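You operate a simulated robot arm through the tools that you are given. There is no shell and no other tool.

You are at the controls of a simulated two-armed robot. One attempt, no reset.

Task
Reset the small black amp, plug its lead in, warm it up, raise the volume till 2 level lamps light.
Fine: push in the reset button before power; the long purple plug goes into the input; PLAY only once READY is lit; do not trip it again; leave it playing; leave the treble knob.

The check looks at the end state, three seconds after you hand in, the way a careful person would. Anything else that was tipped, shoved, dropped, spilled or broken makes it a failure.

Robot
Two 7-joint arms with fingered hands on one trunk that stands fixed in place. Base frame: the origin is at the foot of the trunk, x ahead of it, y to its left, z up. Lengths are in m, angles in degrees, forces in N, time in s.
The left shoulder is at [0.07, 0.139, 1.133], the right one opposite. With the tool pointing down near the work surface each hand reaches from about 0.4 to 0.82 m from the base axis, measured 20 degrees to its own side. Payload 3.9 kg a hand.
Tool frame (each hand has its own): the origin (TCP) lies between the finger pads and is the grasp point; the fingertips stand 0.029 m ahead of it; z points along the fingers, y is the line along which they close. The gripper opens to 0.1 m. The gripper's body begins 0.034 m behind the TCP. The gripper is a hand of 5 fingers: y runs from the thumb to the fingers, the wrist lies at [-0.015, -0.105, -0.177] in the tool frame, and closing takes about 1.5 s.
Orientation is told as [roll, pitch, yaw] about the base's x, y, z axes, in that order, counted from this pose: with the fingers straight down and the wrist toward the robot, the tool's x, y and z point along [0, 1, 0], [1, 0, 0] and [0, 0, -1] of the base frame.

Tools
- The arms move only by the tool drive_tool. It takes "left_targets", "right_targets" or both (then of equal length, played together; a hand with none holds still); each is a list of rows, each a list of 2 entries, a list of its own where there are three numbers: the shift along the tool's x, y, z in units of 50 mm (1.0 is 50 mm), then the turn, a rotation vector about the tool's x, y, z in units of 5 degrees (1.0 is 5 degrees). In form: [[[dx, dy, dz], [ax, ay, az]], ...]. A call has 1 to 20 rows; each row shifts and turns the commanded pose from where the row before left it, along the tool's axes as they then stand. "left_fingers" and "right_fingers" are, for a hand that has rows, the gripper command, from -1 (fully open) to 1 (shut), values between in proportion, set as the call begins (left out, the last holds). A call with a number of a shift or a turn outside -1 to 1 is refused whole. Each row takes 0.2 s and may step no farther than 0.05 m and 8.6 degrees from the row before; otherwise, or with a gripper value out of range, the whole call is refused. Where a pose cannot be reached the arm comes as near as it can. A force on the tool above 40 N (or 10 N above the force at the start of the call, whichever is more), or a blocked arm, ends the call early, and 0.2 s more pass. The fingers move at their own pace (about 0.153 m/s each) and stop on an object; they squeeze with about 22 N. The grip force told is the motor's: it shows also when the fingers shut on nothing. Time passes only in rows, and 0.2 s behind the last, so rows that do not move let the fingers close. The reply holds the time, the measured pose of the TCP, the force on the tool along the base axes, the opening and the grip force, in the units named above and with some noise, with the torque about the TCP (base axes, N m) and any sound that the robot's microphone picked up.
- Cameras (640 x 400 px; columns grow to the right, rows downward): "scene" is now at [0.1313, 0.0402, 1.4612]; the picture's right is [0.44, -0.90, 0.00], its down [-0.46, -0.23, -0.86] and it looks along [0.77, 0.38, -0.51] (base axes); focal length 334 px, centre (320, 200). "left" rides on the left gripper at [-0.066, -0.086, -0.121] in its tool frame; the picture's right is [-0.76, -0.31, 0.58], its down [0.59, -0.70, 0.40] and it looks along [0.28, 0.64, 0.71] (tool axes); focal length 247 px, centre (320, 200). "right" rides on the right gripper at [0.066, -0.086, -0.121] in its tool frame; the picture's right is [-0.76, 0.31, -0.58], its down [-0.59, -0.70, 0.40] and it looks along [-0.28, 0.64, 0.71] (tool axes); focal length 247 px, centre (320, 200). There is no depth. A picture from a camera that has moved, and an enlarged one, comes with that camera's place and axes in the base frame and with its lens.
- grab_frame(camera): a new picture of that camera. It takes no simulated time.
- slide_trunk(by): slides the trunk up (or, below 0, down) by that many m; the arms and the scene camera ride with it, the base frame stays. It gives what a move gives, with no picture.
- move_fingers(index, middle, ring, little, thumb_bend, thumb_turn, hand): sets how far each is bent, from 0 (flat) to 1 (curled in); at 0.3 the hand is open as for a grip, at 0.7 the pads meet at the TCP. One left out holds its place. A second passes; each finger stops where it meets its share of the squeeze, and holds until it gets a number again. A gripper value or a shape takes the hand back. It gives what a move gives, with no picture; readings hold the bend of each and the force on index, middle, ring, little, thumb and palm. thumb_turn goes from beside the hand (0) to across from the fingers (1), as for a grip.
- hand_shape(shape, hand): the hand has 5 fingers and takes this shape, open, in about a second: jaw (thumb against the fingers, like two jaws); tri (thumb and two fingers); tip (a fingertip pinch); poke (one finger out to press); point (the index stretched); flat (the hand flat); cup (the hand cupped); fist (a fist). The gripper value then closes the fingers along that shape, each until it touches; the sizes above hold for jaw. It gives what a move gives, with no picture.
- aim_head(pan, tilt): turns the head with the scene camera to pan (to the left, within 86 degrees either way) and tilt (down, from -29 to 69), counted from straight ahead of the robot. It gives what a move gives.
- enlarge(camera, box): a new picture of the part [left, top, right, bottom] of that camera's present view, enlarged. It takes no simulated time.
- finish_job(): hands the job in; it is judged then, once.

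Nothing tells you positions but the pictures and the camera data. Unless the task says otherwise, let go and move clear before handing in.

The tools are called after ">>>" as name(argument=value, ...) on one line, values as JSON. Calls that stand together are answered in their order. drive_tool: Moves the arms, as the interface text tells. Its arguments: {"type":"object","properties":{"left_targets":{"type":"array","items":{"type":"array"}},"left_fingers":{"type":"number"},"right_targets":{"type":"array","items":{"type":"array"}},"right_fingers":{"type":"number"}},"required":[]} The other tools are called the same way: slide_trunk (by) slides the trunk up or down; hand_shape (shape, hand) gives the hand a shape; move_fingers (index, middle, ring, little, thumb_bend, thumb_turn, hand) moves the fingers one by one; aim_head (pan, tilt) turns the head that bears the scene camera; grab_frame (camera) takes a picture; enlarge (camera, box) takes an enlarged picture of a part of a camera's view; finish_job () hands the job in.

At the start:

```text
t: 0.0
left_tcp_pos: [0.4078, 0.4389, 1.2385]
left_orientation: [0.0, 0.0, 20.6]
left_wrist_force: [0.8, 0.5, 0.4]
left_wrist_torque: [-0.04, 0.0, 0.0]
left_grip_width: 0.0999
left_gripper_force: 0.0
left_shape: jaw
left_bend: [0.3, 0.3, 0.3, 0.3, 0.3, 0.98]
left_finger forces: [0.0, 0.1, 0.0, 0.0, 0.0, 0.0]
right_tcp_pos: [0.4336, 0.0002, 1.2379]
right_orientation: [0.0, 0.0, 20.6]
right_wrist_force: [-1.5, -0.3, -0.8]
right_wrist_torque: [0.0, 0.01, 0.02]
right_grip_width: 0.1
right_gripper_force: 0.1
right_shape: jaw
right_bend: [0.3, 0.3, 0.3, 0.3, 0.3, 0.98]
right_finger forces: [0.1, 0.0, 0.1, 0.0, 0.0, 0.0]
trunk travel left (down, up): [-0.775, 0.065]
head pan, tilt: [26.1, 30.8]
```

scene: 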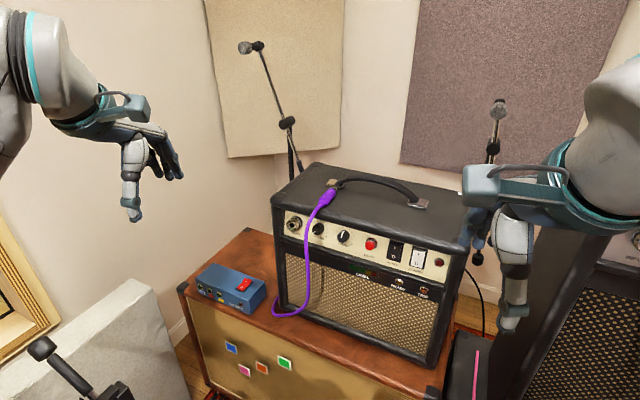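
right: 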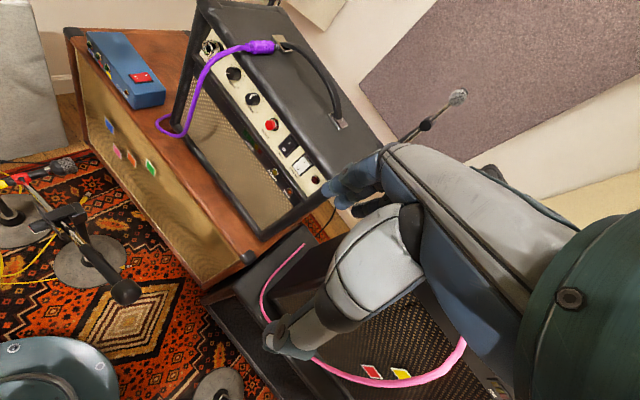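
left: 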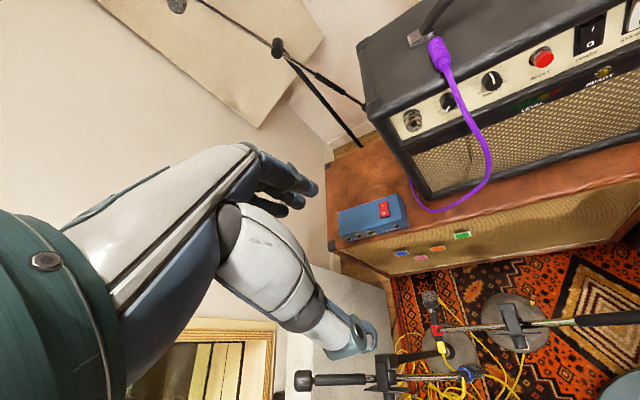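

I see a small black amp on a brown cabinet, with a purple lead lying on its top and a control panel on its front (jack, two knobs, red reset, switches). I'll enlarge the views to read the panel before moving.

>>> enlarge(camera="scene", box=[270, 170, 470, 300])

>>> enlarge(camera="left", box=[340, 0, 640, 220])

>>> enlarge(camera="right", box=[150, 20, 390, 220])

```text
3.08 times, centred on (370, 235) of scene
camera zoom: at [0.1313, 0.0402, 1.4612], right [0.44, -0.9, 0.0], down [-0.46, -0.23, -0.86], along [0.77, 0.38, -0.51], focal length 1028 px, centre (166, 92)
```

zoom: 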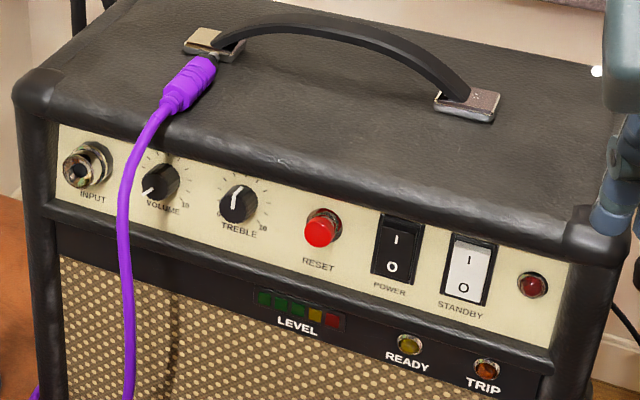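

```text
1.82 times, centred on (490, 110) of left
camera zoom: at [0.3511, 0.3479, 1.359], right [-0.02, -0.82, -0.58], down [-0.87, 0.3, -0.4], along [0.5, 0.49, -0.71], focal length 449 px, centre (11, 364)
```

zoom: 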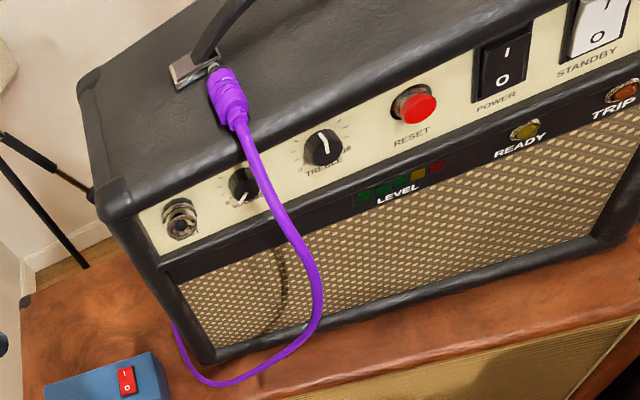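

```text
2.00 times, centred on (270, 120) of right
camera zoom: at [0.3301, 0.0294, 1.3597], right [0.55, -0.6, 0.58], down [-0.45, -0.8, -0.4], along [0.7, -0.04, -0.71], focal length 494 px, centre (420, 360)
```

zoom: 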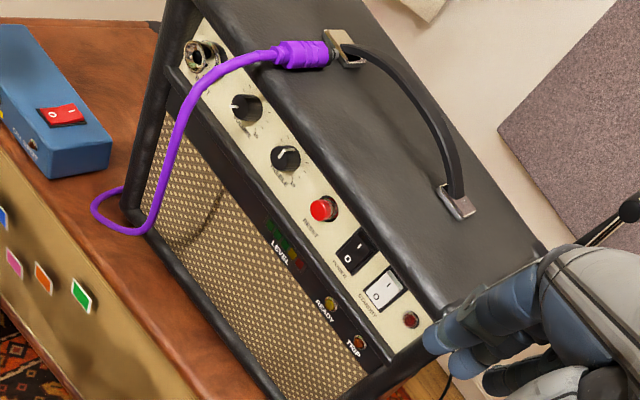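

The panel reads INPUT, VOLUME, TREBLE, RESET, POWER, STANDBY, with LEVEL lamps, READY and TRIP below, facing roughly along -x at about x=0.69, z=1.0. The purple plug lies on top, pointing away from me. I'll look closer at the switches, the plug and the blue box.

>>> enlarge(camera="scene", box=[350, 220, 450, 300])

>>> enlarge(camera="scene", box=[270, 175, 370, 255])

>>> enlarge(camera="scene", box=[180, 240, 300, 390])

>>> enlarge(camera="left", box=[520, 0, 640, 80])

>>> enlarge(camera="scene", box=[400, 200, 640, 400])

```text
5.00 times, centred on (400, 260) of scene
camera zoom: at [0.1313, 0.0402, 1.4612], right [0.44, -0.9, 0.0], down [-0.46, -0.23, -0.86], along [0.77, 0.38, -0.51], focal length 1671 px, centre (-80, -100)
```

zoom: 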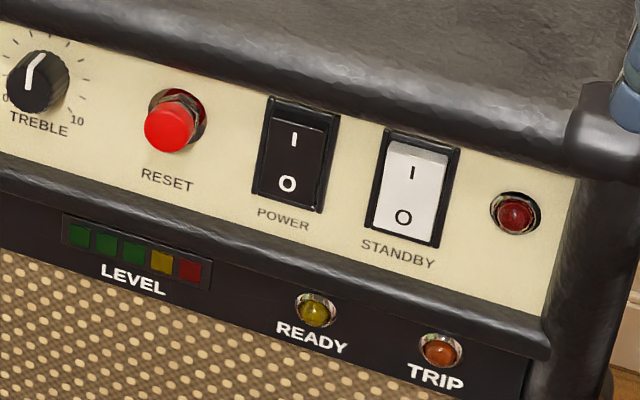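

```text
5.00 times, centred on (320, 215) of scene
camera zoom: at [0.1313, 0.0402, 1.4612], right [0.44, -0.9, 0.0], down [-0.46, -0.23, -0.86], along [0.77, 0.38, -0.51], focal length 1671 px, centre (320, 125)
```

zoom: 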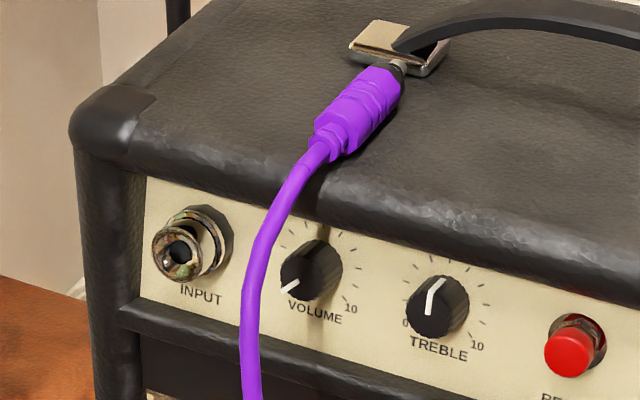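

```text
2.67 times, centred on (240, 315) of scene
camera zoom: at [0.1313, 0.0402, 1.4612], right [0.44, -0.9, 0.0], down [-0.46, -0.23, -0.86], along [0.77, 0.38, -0.51], focal length 891 px, centre (533, -107)
```

zoom: 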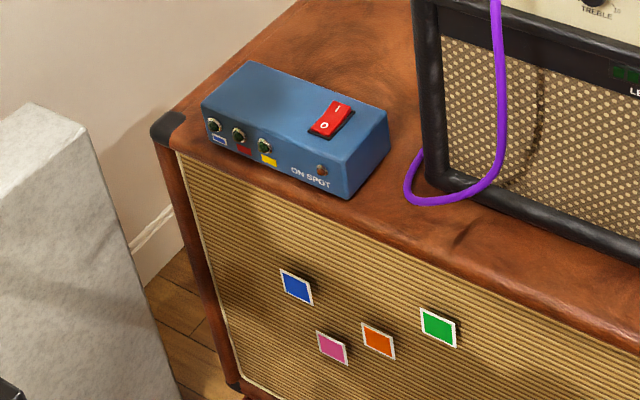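

```text
5.00 times, centred on (580, 40) of left
camera zoom: at [0.3511, 0.3479, 1.359], right [-0.02, -0.82, -0.58], down [-0.87, 0.3, -0.4], along [0.5, 0.49, -0.71], focal length 1235 px, centre (-980, 1000)
```

zoom: 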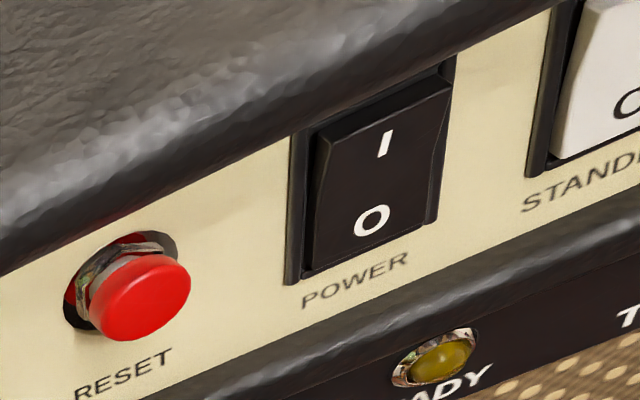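

```text
2.00 times, centred on (520, 300) of scene
camera zoom: at [0.1313, 0.0402, 1.4612], right [0.44, -0.9, 0.0], down [-0.46, -0.23, -0.86], along [0.77, 0.38, -0.51], focal length 669 px, centre (-80, 0)
```

zoom: 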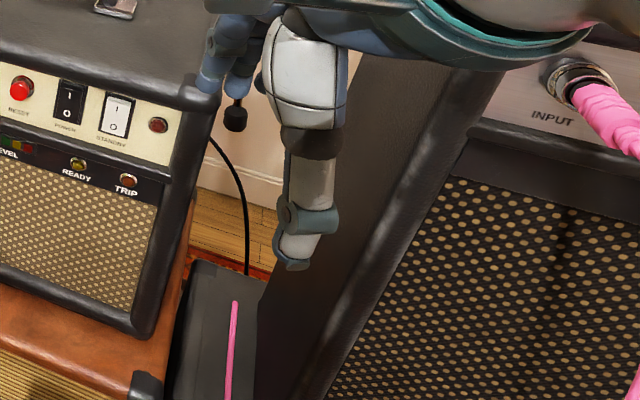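

The power and standby rockers both look set to O, volume is at minimum and treble about midway. The blue box is a light switch ("ON SPOT"), so I'll leave it alone. Next I'll shape the right hand to poke and the left to a fingertip pinch, then look at both.

>>> hand_shape(hand="right", shape="poke")

>>> hand_shape(hand="left", shape="tip")

>>> grab_frame(camera="right")

>>> grab_frame(camera="left")

>>> grab_frame(camera="scene")

```text
t: 0.9
left_tcp_pos: [0.408, 0.438, 1.2383]
left_orientation: [0.0, 0.0, 20.6]
left_wrist_force: [0.0, -0.5, 0.3]
left_wrist_torque: [-0.01, -0.06, 0.0]
left_grip_width: 0.1
left_gripper_force: 0.0
left_shape: jaw
left_bend: [0.3, 0.3, 0.3, 0.3, 0.3, 0.98]
left_finger forces: [0.1, 0.1, 0.0, 0.1, 0.1, 0.0]
right_tcp_pos: [0.4315, -0.0, 1.2375]
right_orientation: [-0.1, 0.0, 20.6]
right_wrist_force: [-0.1, -0.3, -1.3]
right_wrist_torque: [-0.02, -0.01, 0.01]
right_grip_width: 0.0
right_gripper_force: 0.1
right_shape: poke
right_bend: [0.7, 0.7, 0.99, 0.99, 1.0, 1.0]
right_finger forces: [0.0, 0.1, 0.0, 0.0, 0.1, 0.0]
trunk travel left (down, up): [-0.775, 0.065]
head pan, tilt: [26.1, 30.8]
```

```text
t: 1.8
left_tcp_pos: [0.4085, 0.4383, 1.2383]
left_orientation: [0.0, 0.0, 20.6]
left_wrist_force: [-0.6, -0.7, 0.7]
left_wrist_torque: [-0.02, 0.01, 0.0]
left_grip_width: 0.1
left_gripper_force: 0.1
left_shape: tip
left_bend: [0.3, 0.98, 0.99, 0.99, 0.3, 0.98]
left_finger forces: [0.0, 0.0, 0.0, 0.0, 0.1, 0.1]
right_tcp_pos: [0.4325, -0.0002, 1.2395]
right_orientation: [-0.1, 0.0, 20.5]
right_wrist_force: [-0.1, 0.5, -0.9]
right_wrist_torque: [-0.01, -0.01, 0.0]
right_grip_width: 0.0
right_gripper_force: 0.0
right_shape: poke
right_bend: [0.7, 0.7, 0.99, 0.99, 1.0, 1.0]
right_finger forces: [0.0, 0.1, 0.1, 0.0, 0.0, 0.0]
trunk travel left (down, up): [-0.775, 0.065]
head pan, tilt: [26.1, 30.8]
```

```text
taken
camera right: at [0.3302, 0.0293, 1.3597], right [0.55, -0.6, 0.58], down [-0.45, -0.8, -0.4], along [0.7, -0.04, -0.71], focal length 247 px, centre (320, 200)
```

right: 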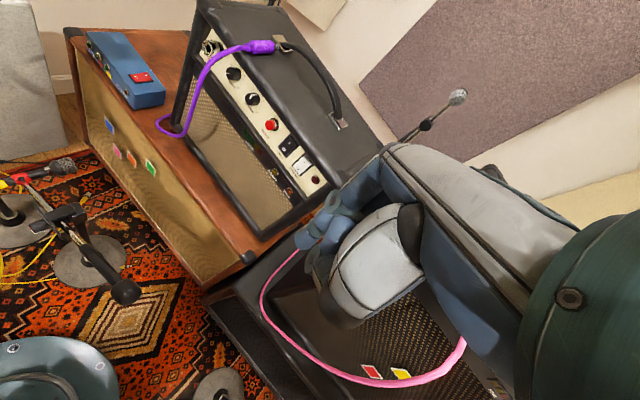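

```text
taken
camera left: at [0.3511, 0.3479, 1.359], right [-0.02, -0.82, -0.58], down [-0.87, 0.3, -0.4], along [0.5, 0.49, -0.71], focal length 247 px, centre (320, 200)
```

left: 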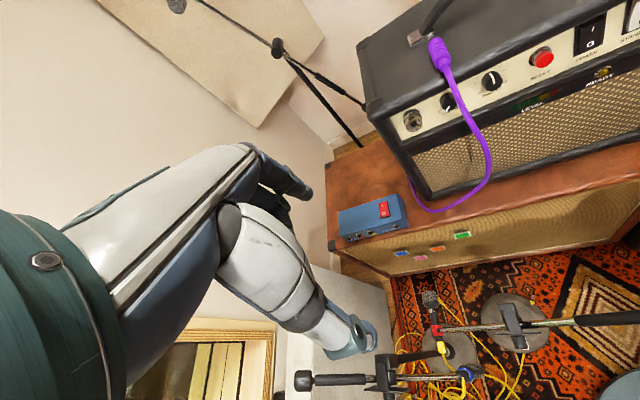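

```text
taken
camera scene: at [0.1313, 0.0402, 1.4612], right [0.44, -0.9, 0.0], down [-0.46, -0.23, -0.86], along [0.77, 0.38, -0.51], focal length 334 px, centre (320, 200)
```

scene: 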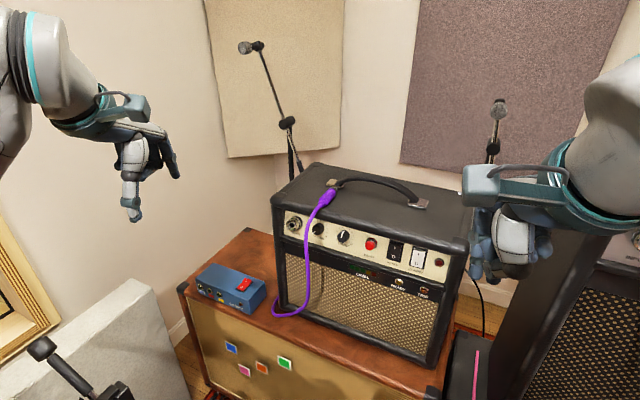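

The poke shape leaves index and middle extended at the contact point with the rest folded, and the left tip pinch folds the other fingers away. I'll fold the right middle finger too, then zoom in on the index tip to locate it.

>>> move_fingers(hand="right", middle=1.0)

>>> enlarge(camera="right", box=[240, 150, 440, 330])

>>> enlarge(camera="scene", box=[440, 140, 600, 300])

>>> enlarge(camera="left", box=[180, 120, 400, 370])

>>> enlarge(camera="scene", box=[60, 70, 220, 240])

```text
t: 2.8
left_tcp_pos: [0.4076, 0.4376, 1.2374]
left_orientation: [-0.1, 0.0, 20.6]
left_wrist_force: [0.1, -0.2, -0.1]
left_wrist_torque: [0.0, -0.02, 0.0]
left_grip_width: 0.0998
left_gripper_force: 0.1
left_shape: tip
left_bend: [0.3, 0.98, 0.99, 0.99, 0.3, 0.98]
left_finger forces: [0.1, 0.0, 0.0, 0.1, 0.0, 0.1]
right_tcp_pos: [0.434, 0.0004, 1.2382]
right_orientation: [0.0, 0.0, 20.6]
right_wrist_force: [0.0, 0.3, 0.4]
right_wrist_torque: [0.01, -0.01, 0.01]
right_grip_width: 0.0253
right_gripper_force: 0.0
right_shape: fingers
right_bend: [0.7, 1.0, 0.99, 0.99, 1.0, 1.0]
right_finger forces: [0.0, 0.0, 0.0, 0.0, 0.0, 0.0]
trunk travel left (down, up): [-0.775, 0.065]
head pan, tilt: [26.1, 30.8]
```

```text
2.22 times, centred on (340, 240) of right
camera zoom: at [0.3302, 0.0293, 1.3597], right [0.55, -0.6, 0.58], down [-0.45, -0.8, -0.4], along [0.7, -0.04, -0.71], focal length 549 px, centre (276, 111)
```

zoom: 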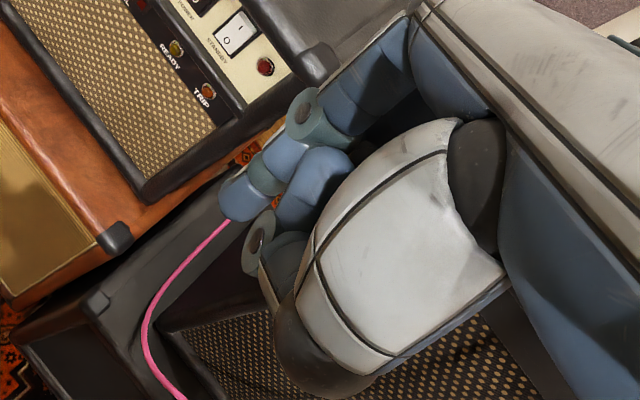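

```text
2.50 times, centred on (520, 220) of scene
camera zoom: at [0.1313, 0.0402, 1.4612], right [0.44, -0.9, 0.0], down [-0.46, -0.23, -0.86], along [0.77, 0.38, -0.51], focal length 836 px, centre (-180, 150)
```

zoom: 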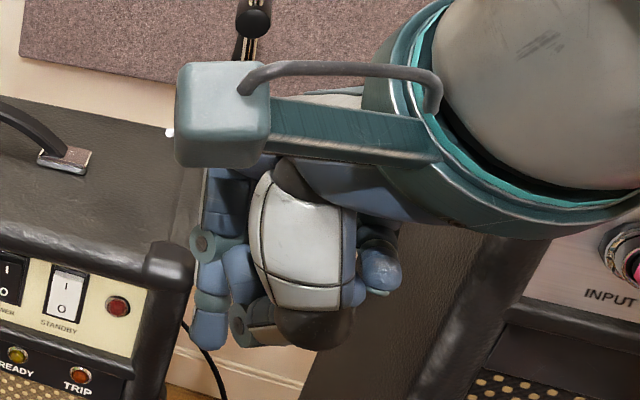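

```text
1.60 times, centred on (290, 245) of left
camera zoom: at [0.3511, 0.3479, 1.359], right [-0.02, -0.82, -0.58], down [-0.87, 0.3, -0.4], along [0.5, 0.49, -0.71], focal length 395 px, centre (368, 128)
```

zoom: 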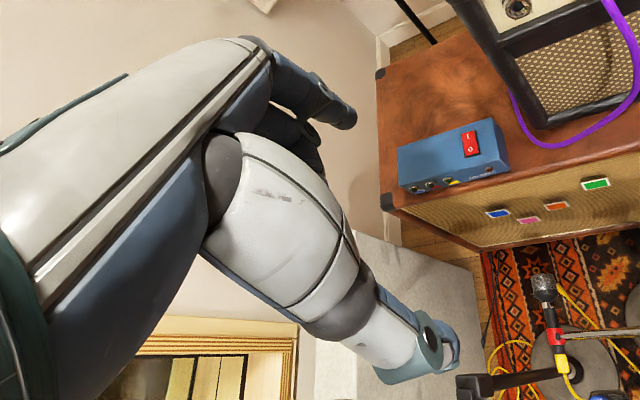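

```text
2.35 times, centred on (140, 155) of scene
camera zoom: at [0.1313, 0.0402, 1.4612], right [0.44, -0.9, 0.0], down [-0.46, -0.23, -0.86], along [0.77, 0.38, -0.51], focal length 786 px, centre (744, 306)
```

zoom: 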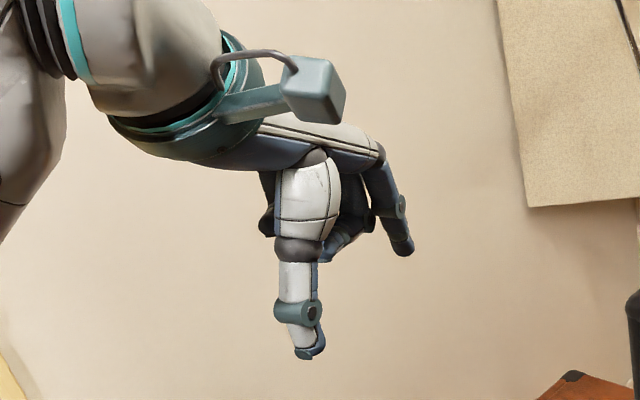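

The right index tip sits at about [0.009, 0, 0.027] in its tool frame and leads the folded thumb by about 5 cm, so it will do as a presser. Next I'll pitch the right hand up so the finger points forward, staying well clear of the amp.

>>> drive_tool(right_targets=[[[0, 0, 0], [-1, 0, 0]], [[0, 0, 0], [-1, 0, 0]], [[0, 0, 0], [-1, 0, 0]], [[0, 0, 0], [-1, 0, 0]], [[0, 0, 0], [-1, 0, 0]], [[0, 0, 0], [-1, 0, 0]], [[0, 0, 0], [-1, 0, 0]], [[0, 0, 0], [-1, 0, 0]], [[0, 0, 0], [-1, 0, 0]]])

>>> grab_frame(camera="scene")

```text
t: 4.8
left_tcp_pos: [0.4066, 0.4404, 1.2386]
left_orientation: [0.1, -0.1, 20.7]
left_wrist_force: [0.1, 0.9, 0.0]
left_wrist_torque: [-0.02, -0.04, 0.0]
left_grip_width: 0.1003
left_gripper_force: 0.2
left_shape: tip
left_bend: [0.3, 0.98, 0.99, 0.99, 0.3, 0.98]
left_finger forces: [0.0, 0.0, 0.1, 0.0, 0.0, 0.1]
right_tcp_pos: [0.4342, -0.0006, 1.2391]
right_orientation: [0.0, -45.1, 20.6]
right_wrist_force: [-1.1, 0.2, -0.2]
right_wrist_torque: [-0.02, -0.03, 0.0]
right_grip_width: 0.0253
right_gripper_force: 0.2
right_shape: fingers
right_bend: [0.7, 1.0, 0.99, 0.99, 1.0, 1.0]
right_finger forces: [0.0, 0.0, 0.0, 0.0, 0.1, 0.1]
trunk travel left (down, up): [-0.775, 0.065]
head pan, tilt: [26.1, 30.8]
```

```text
taken
camera scene: at [0.1311, 0.0401, 1.4613], right [0.44, -0.9, 0.0], down [-0.46, -0.23, -0.86], along [0.77, 0.38, -0.51], focal length 334 px, centre (320, 200)
```

scene: 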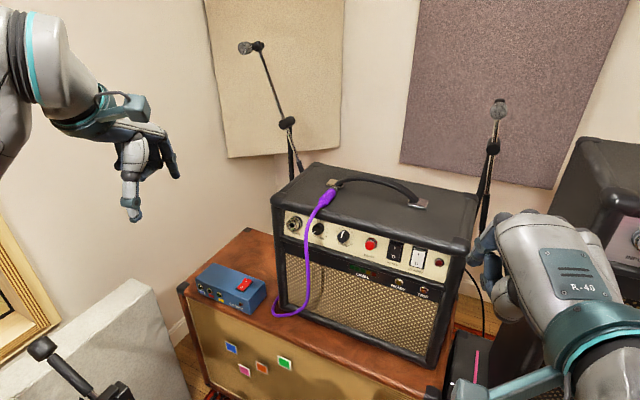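

The right arm turns cleanly with the hand clear of everything. I'll finish the pitch to point forward, trim the yaw, and bring the hand in front of the panel about 12 cm short of it.

>>> drive_tool(right_targets=[[[0, 0, 0], [-1, 0, 0]], [[0, 0, 0], [-1, 0, 0]], [[0, 0, 0], [-1, 0, 0]], [[0, 0, 0], [-1, 0, 0]], [[0, 0, 0], [-1, 0, 0]], [[0, 0, 0], [-1, 0, 0]], [[0, 0, 0], [-1, 0, 0]], [[0, 0, 0], [-1, 0, 0]], [[0, 0, 0], [-1, 0, 0]], [[0, 0, 0], [0, -1, 0]], [[0, 0, 0], [0, -1, 0]], [[0.313, -0.6, 0.349], [0, 0, 0]], [[0.313, -0.6, 0.349], [0, 0, 0]], [[0.313, -0.6, 0.349], [0, 0, 0]], [[0.313, -0.6, 0.349], [0, 0, 0]], [[0.313, -0.6, 0.349], [0, 0, 0]], [[0.313, -0.6, 0.349], [0, 0, 0]], [[0.313, -0.6, 0.349], [0, 0, 0]]])

>>> grab_frame(camera="scene")

>>> grab_frame(camera="right")

```text
t: 8.6
left_tcp_pos: [0.4092, 0.441, 1.2373]
left_orientation: [0.1, 0.1, 20.6]
left_wrist_force: [0.5, 0.1, -0.4]
left_wrist_torque: [-0.02, 0.0, 0.01]
left_grip_width: 0.0998
left_gripper_force: 0.0
left_shape: tip
left_bend: [0.3, 0.98, 0.99, 0.99, 0.3, 0.98]
left_finger forces: [0.1, 0.1, 0.0, 0.0, 0.0, 0.0]
right_tcp_pos: [0.554, 0.1469, 1.0376]
right_orientation: [-79.5, -89.8, 90.1]
right_wrist_force: [-0.7, 0.7, 0.5]
right_wrist_torque: [0.03, 0.01, -0.03]
right_grip_width: 0.0251
right_gripper_force: 0.0
right_shape: fingers
right_bend: [0.7, 1.0, 0.99, 0.99, 1.0, 1.0]
right_finger forces: [0.1, 0.1, 0.0, 0.1, 0.0, 0.2]
right hand out of reach, approached as far as the arm can: row 2, 3, 4, 5
trunk travel left (down, up): [-0.775, 0.065]
head pan, tilt: [26.1, 30.8]
```

```text
taken
camera scene: at [0.1329, 0.0409, 1.4611], right [0.44, -0.9, 0.0], down [-0.46, -0.23, -0.86], along [0.77, 0.38, -0.51], focal length 334 px, centre (320, 200)
```

scene: 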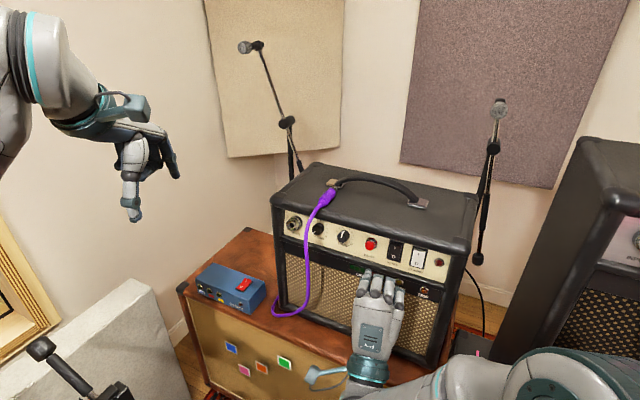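

```text
taken
camera right: at [0.4238, 0.1861, 0.9533], right [-0.43, -0.85, 0.31], down [0.5, -0.51, -0.7], along [0.75, -0.14, 0.64], focal length 247 px, centre (320, 200)
```

right: 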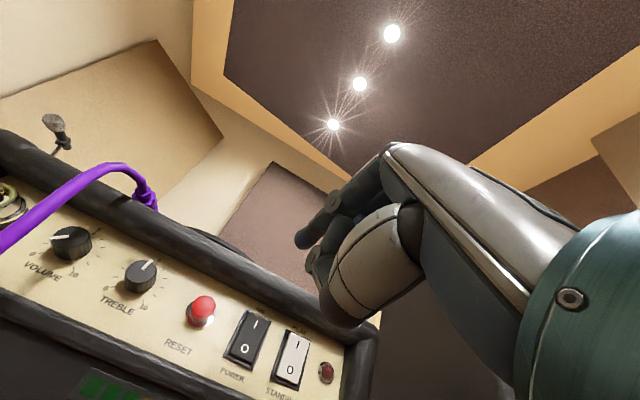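

The finger now points forward in front of the amp, and the right camera sees the whole panel; the reset button is near [0.70, 0.196, 0.998]. I'll bring the fingertip to about 3 cm in front of it and check the alignment.

>>> drive_tool(right_targets=[[[0.098, -0.271, 0.635], [0, 0, 0]], [[0.098, -0.271, 0.635], [0, 0, 0]], [[0.098, -0.271, 0.635], [0, 0, 0]], [[0, 0, 0], [0, 0, 0]]])

>>> grab_frame(camera="right")

>>> enlarge(camera="scene", box=[310, 190, 470, 310])

```text
t: 9.6
left_tcp_pos: [0.4083, 0.4392, 1.2382]
left_orientation: [0.0, 0.1, 20.6]
left_wrist_force: [0.0, -0.8, 0.2]
left_wrist_torque: [-0.02, 0.01, 0.0]
left_grip_width: 0.1001
left_gripper_force: 0.0
left_shape: tip
left_bend: [0.3, 0.98, 0.99, 0.99, 0.3, 0.98]
left_finger forces: [0.1, 0.1, 0.0, 0.0, 0.0, 0.0]
right_tcp_pos: [0.6436, 0.1769, 0.9987]
right_orientation: [8.2, -90.0, 2.5]
right_wrist_force: [0.5, -0.3, -0.2]
right_wrist_torque: [0.0, -0.02, 0.02]
right_grip_width: 0.025
right_gripper_force: 0.0
right_shape: fingers
right_bend: [0.7, 1.0, 0.99, 0.99, 1.0, 1.0]
right_finger forces: [0.0, 0.0, 0.0, 0.0, 0.0, 0.1]
trunk travel left (down, up): [-0.775, 0.065]
head pan, tilt: [26.1, 30.8]
```

```text
taken
camera right: at [0.5132, 0.218, 0.9141], right [-0.43, -0.85, 0.31], down [0.5, -0.51, -0.7], along [0.75, -0.15, 0.64], focal length 247 px, centre (320, 200)
```

right: 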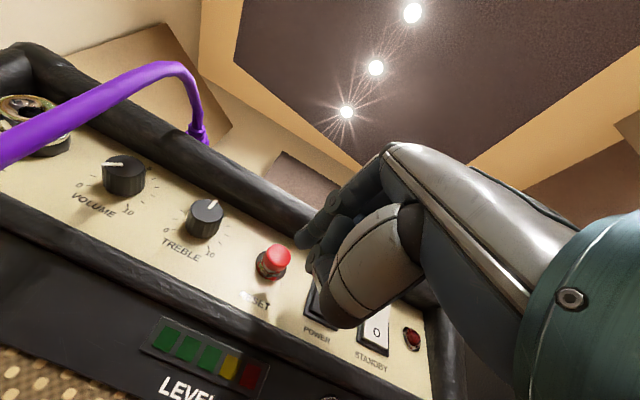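

```text
3.33 times, centred on (390, 250) of scene
camera zoom: at [0.131, 0.0402, 1.4613], right [0.44, -0.9, 0.0], down [-0.46, -0.23, -0.86], along [0.77, 0.38, -0.51], focal length 1114 px, centre (87, 33)
```

zoom: 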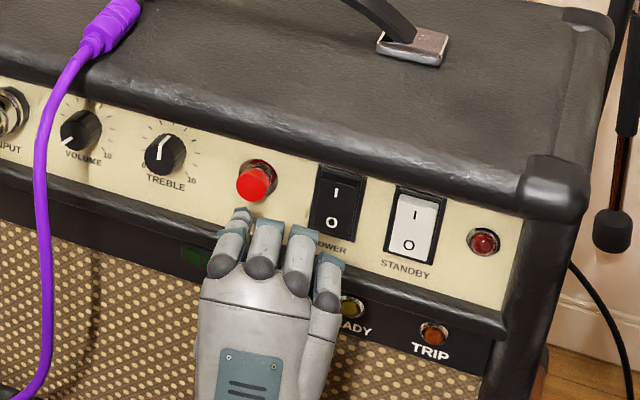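

The fingertip is lined up with the red button (about 33 mm ahead of it, same height). I'll advance to near contact, then press in small steps.

>>> drive_tool(right_targets=[[[0.02, 0, 0.3], [0, 0, 0]], [[0, 0, 0.25], [0, 0, 0]], [[0, 0, 0.06], [0, 0, 0]], [[0, 0, 0.06], [0, 0, 0]], [[0, 0, 0.06], [0, 0, 0]]])

>>> enlarge(camera="right", box=[180, 160, 420, 340])

>>> enlarge(camera="scene", box=[330, 200, 450, 300])

```text
t: 10.8
left_tcp_pos: [0.4071, 0.4394, 1.2381]
left_orientation: [0.0, -0.1, 20.6]
left_wrist_force: [0.3, -0.4, -0.8]
left_wrist_torque: [-0.01, -0.01, 0.02]
left_grip_width: 0.1
left_gripper_force: 0.1
left_shape: tip
left_bend: [0.3, 0.98, 0.99, 0.99, 0.3, 0.98]
left_finger forces: [0.1, 0.0, 0.0, 0.0, 0.0, 0.0]
right_tcp_pos: [0.6799, 0.1838, 0.9991]
right_orientation: [111.7, -90.0, -101.3]
right_wrist_force: [-2.5, -0.5, 0.0]
right_wrist_torque: [0.0, -0.02, 0.0]
right_grip_width: 0.0242
right_gripper_force: 1.2
right_shape: fingers
right_bend: [0.7, 1.0, 0.99, 0.99, 1.0, 1.0]
right_finger forces: [2.8, 0.1, 0.1, 0.0, 0.0, 0.0]
trunk travel left (down, up): [-0.775, 0.065]
head pan, tilt: [26.1, 30.8]
```

```text
2.22 times, centred on (300, 250) of right
camera zoom: at [0.5485, 0.2249, 0.9147], right [-0.43, -0.85, 0.31], down [0.5, -0.5, -0.7], along [0.75, -0.15, 0.64], focal length 549 px, centre (364, 89)
```

zoom: 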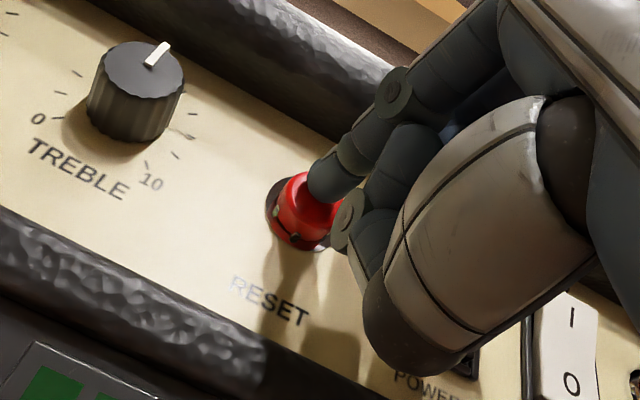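

```text
4.00 times, centred on (390, 250) of scene
camera zoom: at [0.1302, 0.04, 1.4614], right [0.44, -0.9, 0.0], down [-0.46, -0.23, -0.86], along [0.77, 0.38, -0.51], focal length 1337 px, centre (40, 0)
```

zoom: 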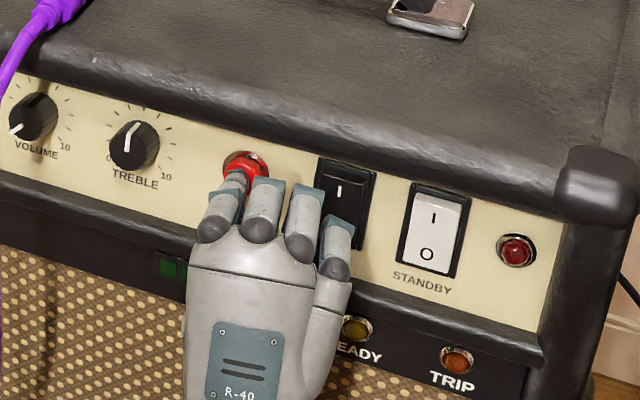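

The fingertip is on the reset button with about 3 N. I'll keep pushing in small steps until it bottoms or clicks.

>>> drive_tool(right_targets=[[[0, 0, 0.06], [0, 0, 0]], [[0, 0, 0.06], [0, 0, 0]]])

>>> enlarge(camera="right", box=[180, 160, 420, 340])

```text
t: 11.4
left_tcp_pos: [0.4019, 0.4366, 1.2394]
left_orientation: [-0.1, -0.2, 20.6]
left_wrist_force: [-0.5, -0.1, 0.1]
left_wrist_torque: [-0.01, 0.0, 0.02]
left_grip_width: 0.0996
left_gripper_force: 0.0
left_shape: tip
left_bend: [0.3, 0.98, 0.99, 0.99, 0.3, 0.98]
left_finger forces: [0.1, 0.0, 0.0, 0.0, 0.0, 0.0]
right_tcp_pos: [0.6796, 0.1855, 1.0032]
right_orientation: [178.1, -89.8, -167.5]
right_wrist_force: [-24.3, -4.1, 5.6]
right_wrist_torque: [0.07, -0.16, 0.13]
right_grip_width: 0.023
right_gripper_force: 12.6
right_shape: fingers
right_bend: [0.71, 1.0, 0.99, 0.99, 1.0, 1.0]
right_finger forces: [25.0, 0.1, 0.1, 0.0, 0.1, 0.1]
trunk travel left (down, up): [-0.775, 0.065]
head pan, tilt: [26.1, 30.8]
```

```text
2.22 times, centred on (300, 250) of right
camera zoom: at [0.55, 0.226, 0.917], right [-0.43, -0.85, 0.3], down [0.51, -0.5, -0.7], along [0.75, -0.15, 0.65], focal length 549 px, centre (364, 89)
```

zoom: 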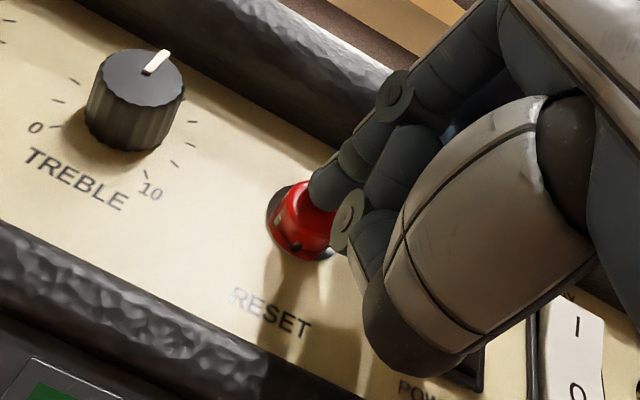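

Force rose to about 25 N while the button moved only slightly, so it is either bottomed or stiff. I'll push one more small step, then back off and look at it.

>>> drive_tool(right_targets=[[[0, -0.04, 0.04], [0, 0, 0]], [[0, 0, 0], [0, 0, 0]]])

>>> enlarge(camera="right", box=[180, 160, 420, 340])

```text
t: 12.0
left_tcp_pos: [0.3995, 0.4369, 1.242]
left_orientation: [0.0, -0.3, 20.6]
left_wrist_force: [0.3, -0.2, 0.1]
left_wrist_torque: [0.03, 0.0, 0.03]
left_grip_width: 0.1
left_gripper_force: 0.0
left_shape: tip
left_bend: [0.3, 0.98, 0.99, 0.99, 0.3, 0.98]
left_finger forces: [0.0, 0.1, 0.1, 0.0, 0.0, 0.0]
right_tcp_pos: [0.6788, 0.1858, 1.0033]
right_orientation: [177.6, -89.4, -166.9]
right_wrist_force: [-34.2, -4.6, 7.5]
right_wrist_torque: [0.05, -0.25, 0.22]
right_grip_width: 0.0231
right_gripper_force: 17.9
right_shape: fingers
right_bend: [0.71, 1.0, 0.99, 0.99, 1.0, 1.0]
right_finger forces: [35.4, 0.1, 0.0, 0.1, 0.0, 0.0]
trunk travel left (down, up): [-0.775, 0.065]
head pan, tilt: [26.1, 30.8]
```

```text
2.22 times, centred on (300, 250) of right
camera zoom: at [0.5504, 0.226, 0.9165], right [-0.43, -0.85, 0.3], down [0.51, -0.5, -0.7], along [0.75, -0.15, 0.65], focal length 549 px, centre (364, 89)
```

zoom: 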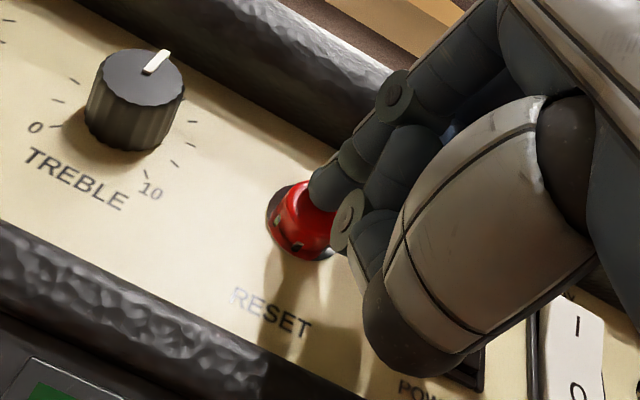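

It is at 34 N with no further motion, so I'll back off 4 cm and look at the button.

>>> drive_tool(right_targets=[[[0, 0, -0.3], [0, 0, 0]], [[0, 0, -0.5], [0, 0, 0]], [[0, 0, -0.2], [0, 0, 0]], [[0, 0, 0], [0, 0, 0]]])

>>> enlarge(camera="right", box=[180, 160, 420, 340])

>>> enlarge(camera="scene", box=[350, 220, 450, 300])

```text
t: 13.0
left_tcp_pos: [0.4072, 0.4385, 1.2376]
left_orientation: [0.1, 0.1, 20.7]
left_wrist_force: [0.1, -0.8, 0.0]
left_wrist_torque: [0.02, 0.01, 0.0]
left_grip_width: 0.0998
left_gripper_force: 0.0
left_shape: tip
left_bend: [0.3, 0.98, 0.99, 0.99, 0.3, 0.98]
left_finger forces: [0.0, 0.0, 0.1, 0.0, 0.1, 0.0]
right_tcp_pos: [0.6378, 0.1754, 0.9978]
right_orientation: [83.2, -90.0, -72.7]
right_wrist_force: [0.2, -0.5, 0.4]
right_wrist_torque: [0.04, 0.0, 0.02]
right_grip_width: 0.0249
right_gripper_force: 0.0
right_shape: fingers
right_bend: [0.7, 1.0, 0.99, 0.99, 1.0, 1.0]
right_finger forces: [0.0, 0.1, 0.1, 0.0, 0.0, 0.0]
trunk travel left (down, up): [-0.775, 0.065]
head pan, tilt: [26.1, 30.8]
```

```text
2.22 times, centred on (300, 250) of right
camera zoom: at [0.5077, 0.2167, 0.9125], right [-0.43, -0.85, 0.31], down [0.5, -0.51, -0.7], along [0.75, -0.15, 0.64], focal length 549 px, centre (364, 89)
```

zoom: 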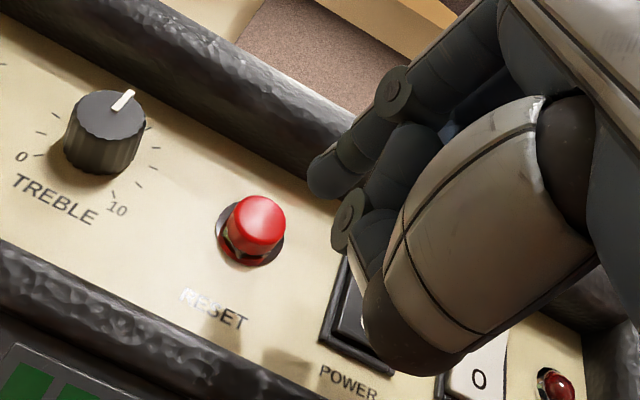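

```text
5.00 times, centred on (400, 260) of scene
camera zoom: at [0.1309, 0.0399, 1.4613], right [0.44, -0.9, 0.0], down [-0.46, -0.23, -0.86], along [0.77, 0.38, -0.51], focal length 1671 px, centre (-80, -100)
```

zoom: 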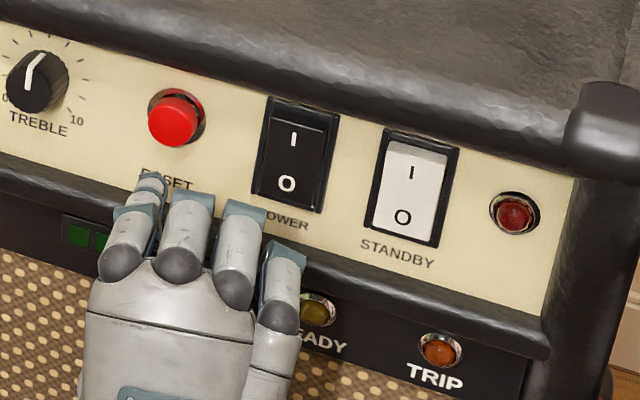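

The button has gone in and stayed in (about 4 mm shorter than before), so the reset is done. Next I'll pull the right hand back and turn the left hand to a handshake-like pose (thumb to the right, fingers to the left) to pick up the plug.

>>> drive_tool(left_targets=[[[0, 0, 0], [0, 0, -1]], [[0, 0, 0], [0, 0, -1]], [[0, 0, 0], [0, 0, -1]], [[0, 0, 0], [0, 0, -1]], [[0, 0, 0], [0, 0, -1]], [[0, 0, 0], [0, 0, -1]], [[0, 0, 0], [0, 0, -1]], [[0, 0, 0], [0, 0, -1]], [[0, 0, 0], [0, 0, -1]], [[0, 0, 0], [0, 0, -1]], [[0, 0, 0], [0, 0, -1]], [[0, 0, 0], [0, 0, -1]], [[0, 0, 0], [0, 0, -1]], [[0, 0, 0], [0, 0, -1]], [[0, 0, 0], [0, -1, 0]], [[0, 0, 0], [0, -1, 0]], [[0, 0, 0], [0, -1, 0]], [[0, 0, 0], [0, -1, 0]], [[0, 0, 0], [0, -1, 0]], [[0, 0, 0], [0, -1, 0]]], right_targets=[[[0, 0, -0.3], [0, 0, 0]], [[0, 0, -0.3], [0, 0, 0]], [[-0.15, 0, -0.2], [0, 0, 0]], [[-0.15, 0, -0.2], [0, 0, 0]], [[-0.15, 0, -0.2], [0, 0, 0]], [[-0.15, 0, -0.2], [0, 0, 0]], [[-0.15, 0, -0.2], [0, 0, 0]], [[-0.15, 0, -0.2], [0, 0, 0]], [[-0.15, 0, -0.2], [0, 0, 0]], [[-0.15, 0, -0.2], [0, 0, 0]], [[-0.15, 0, -0.2], [0, 0, 0]], [[-0.15, 0, -0.2], [0, 0, 0]], [[0, 0, 0], [0, 0, 0]], [[0, 0, 0], [0, 0, 0]], [[0, 0, 0], [0, 0, 0]], [[0, 0, 0], [0, 0, 0]], [[0, 0, 0], [0, 0, 0]], [[0, 0, 0], [0, 0, 0]], [[0, 0, 0], [0, 0, 0]], [[0, 0, 0], [0, 0, 0]]])

>>> grab_frame(camera="scene")

>>> grab_frame(camera="left")

```text
t: 17.2
left_tcp_pos: [0.4001, 0.6184, 1.333]
left_orientation: [-29.9, 0.0, 90.7]
left_wrist_force: [-0.4, 0.1, -0.3]
left_wrist_torque: [0.0, -0.01, 0.03]
left_grip_width: 0.1
left_gripper_force: 0.0
left_shape: tip
left_bend: [0.3, 0.98, 0.99, 0.99, 0.3, 0.98]
left_finger forces: [0.1, 0.0, 0.0, 0.0, 0.0, 0.1]
left hand out of reach, approached as far as the arm can: row 8, 9, 10, 11, 12, 13, 14, 15, 16, 17, 18, 20
right_tcp_pos: [0.5305, 0.0871, 0.9929]
right_orientation: [-3.3, -88.7, 14.7]
right_wrist_force: [-0.2, -0.1, 0.5]
right_wrist_torque: [-0.05, 0.02, 0.01]
right_grip_width: 0.0249
right_gripper_force: 0.1
right_shape: fingers
right_bend: [0.7, 1.0, 0.99, 0.99, 1.0, 1.0]
right_finger forces: [0.0, 0.0, 0.1, 0.0, 0.1, 0.0]
right hand out of reach, approached as far as the arm can: row 11, 12
trunk travel left (down, up): [-0.775, 0.065]
head pan, tilt: [26.1, 30.8]
```

```text
taken
camera scene: at [0.1301, 0.0397, 1.4614], right [0.44, -0.9, 0.0], down [-0.46, -0.23, -0.86], along [0.77, 0.38, -0.51], focal length 334 px, centre (320, 200)
```

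scene: 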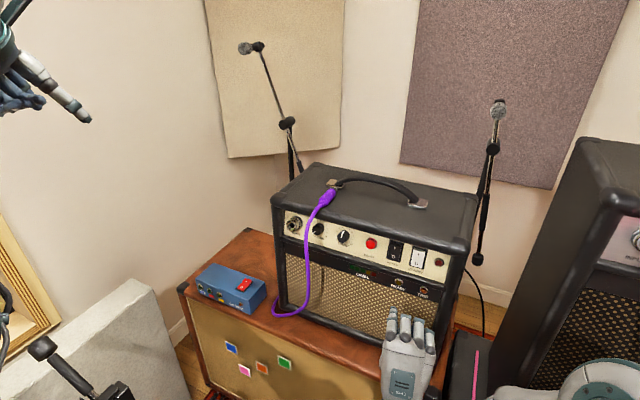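

```text
taken
camera left: at [0.3979, 0.5326, 1.4694], right [0.95, -0.29, -0.13], down [-0.3, -0.71, -0.64], along [0.1, 0.64, -0.76], focal length 247 px, centre (320, 200)
```

left: 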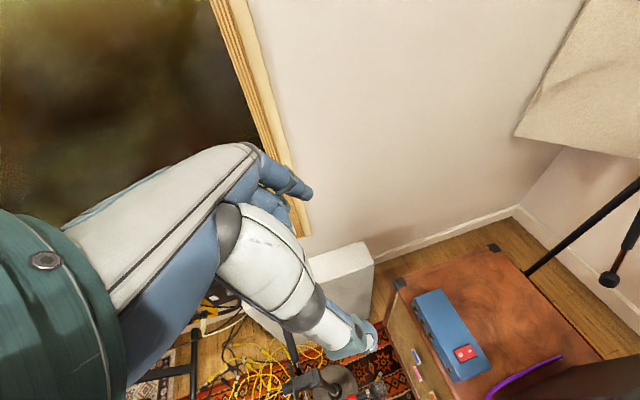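

The orientation was reached, but the hand drifted up and left while the arm was cramped close in. I'll bring it forward and right toward the space above the plug, part way first.

>>> drive_tool(left_targets=[[[-0.367, -0.608, 0.565], [0, 0, 0]], [[-0.367, -0.608, 0.565], [0, 0, 0]], [[-0.367, -0.608, 0.565], [0, 0, 0]], [[-0.367, -0.608, 0.565], [0, 0, 0]], [[-0.367, -0.608, 0.565], [0, 0, 0]], [[-0.367, -0.608, 0.565], [0, 0, 0]]])

>>> grab_frame(camera="scene")

>>> grab_frame(camera="left")

```text
t: 18.6
left_tcp_pos: [0.5176, 0.5394, 1.3675]
left_orientation: [-29.2, -0.2, 90.3]
left_wrist_force: [-0.6, -0.6, -0.3]
left_wrist_torque: [0.03, -0.03, 0.02]
left_grip_width: 0.1
left_gripper_force: 0.0
left_shape: tip
left_bend: [0.3, 0.98, 0.99, 0.99, 0.3, 0.98]
left_finger forces: [0.0, 0.0, 0.0, 0.0, 0.1, 0.0]
left hand out of reach, approached as far as the arm can: row 1, 2, 3, 4, 5, 6
right_tcp_pos: [0.5326, 0.0869, 0.9927]
right_orientation: [-0.8, -88.5, 12.1]
right_wrist_force: [0.5, -0.5, -0.5]
right_wrist_torque: [0.02, 0.02, 0.01]
right_grip_width: 0.0252
right_gripper_force: 0.0
right_shape: fingers
right_bend: [0.7, 1.0, 0.99, 0.99, 1.0, 1.0]
right_finger forces: [0.0, 0.0, 0.1, 0.0, 0.1, 0.1]
trunk travel left (down, up): [-0.775, 0.065]
head pan, tilt: [26.1, 30.8]
```

```text
taken
camera scene: at [0.1326, 0.0386, 1.4611], right [0.44, -0.9, 0.0], down [-0.46, -0.22, -0.86], along [0.77, 0.38, -0.51], focal length 334 px, centre (320, 200)
```

scene: 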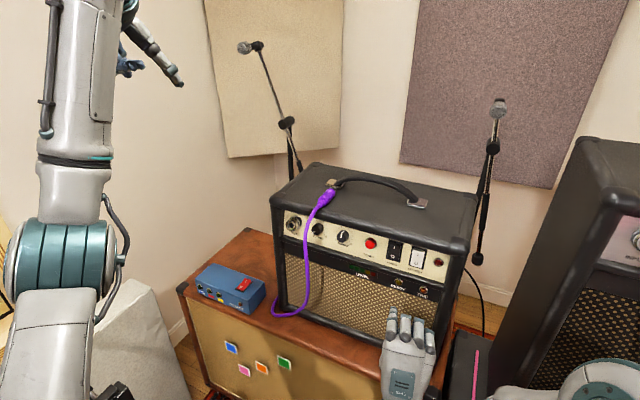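

```text
taken
camera left: at [0.5157, 0.4545, 1.5048], right [0.94, -0.3, -0.14], down [-0.32, -0.7, -0.64], along [0.1, 0.64, -0.76], focal length 247 px, centre (320, 200)
```

left: 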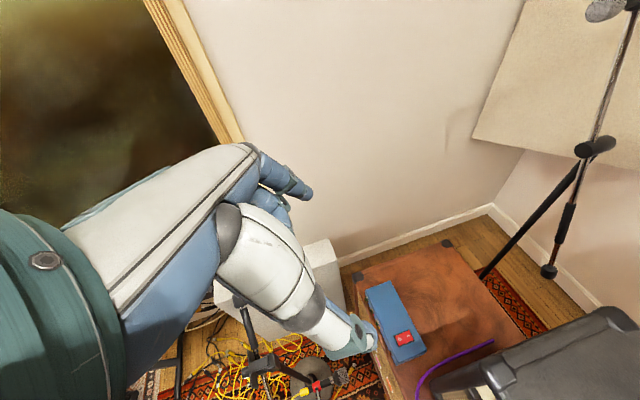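

That orientation is out of the left arm's comfortable range at this height. The opposite turn (hand pointing inward, thumb to the left) should suit the left arm better, so I'll reverse the rotations back to the starting orientation first.

>>> drive_tool(left_targets=[[[0, 0, 0], [0, 1, 0]], [[0, 0, 0], [0, 1, 0]], [[0, 0, 0], [0, 1, 0]], [[0, 0, 0], [0, 1, 0]], [[0, 0, 0], [0, 1, 0]], [[0, 0, 0], [0, 1, 0]], [[0, 0, 0], [0, 0, 1]], [[0, 0, 0], [0, 0, 1]], [[0, 0, 0], [0, 0, 1]], [[0, 0, 0], [0, 0, 1]], [[0, 0, 0], [0, 0, 1]], [[0, 0, 0], [0, 0, 1]], [[0, 0, 0], [0, 0, 1]], [[0, 0, 0], [0, 0, 1]], [[0, 0, 0], [0, 0, 1]], [[0, 0, 0], [0, 0, 1]], [[0, 0, 0], [0, 0, 1]], [[0, 0, 0], [0, 0, 1]], [[0, 0, 0], [0, 0, 1]], [[0, 0, 0], [0, 0, 1]]])

>>> grab_frame(camera="scene")

```text
t: 22.8
left_tcp_pos: [0.5091, 0.5335, 1.3649]
left_orientation: [0.0, 0.0, 20.4]
left_wrist_force: [-0.3, -0.3, 0.8]
left_wrist_torque: [-0.01, 0.02, 0.02]
left_grip_width: 0.1001
left_gripper_force: 0.1
left_shape: tip
left_bend: [0.3, 0.98, 0.99, 0.99, 0.3, 0.98]
left_finger forces: [0.0, 0.0, 0.1, 0.0, 0.1, 0.0]
left hand out of reach, approached as far as the arm can: row 6
right_tcp_pos: [0.531, 0.0892, 0.9937]
right_orientation: [-4.0, -88.5, 15.4]
right_wrist_force: [0.6, 0.8, 0.6]
right_wrist_torque: [0.03, 0.0, -0.02]
right_grip_width: 0.0251
right_gripper_force: 0.1
right_shape: fingers
right_bend: [0.7, 1.0, 0.99, 0.99, 1.0, 1.0]
right_finger forces: [0.1, 0.0, 0.0, 0.1, 0.0, 0.0]
trunk travel left (down, up): [-0.775, 0.065]
head pan, tilt: [26.1, 30.8]
```

```text
taken
camera scene: at [0.1313, 0.0403, 1.4612], right [0.44, -0.9, 0.0], down [-0.46, -0.23, -0.86], along [0.77, 0.38, -0.51], focal length 334 px, centre (320, 200)
```

scene: 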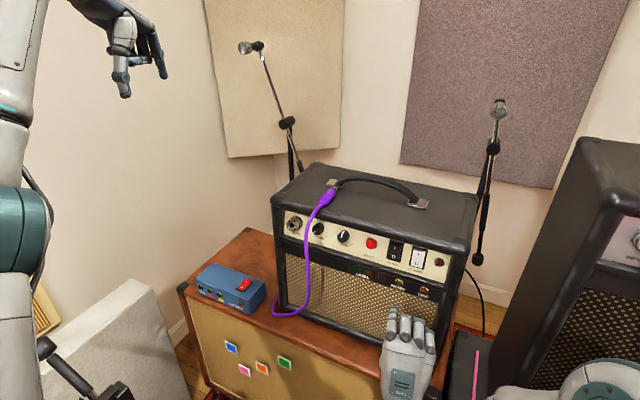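

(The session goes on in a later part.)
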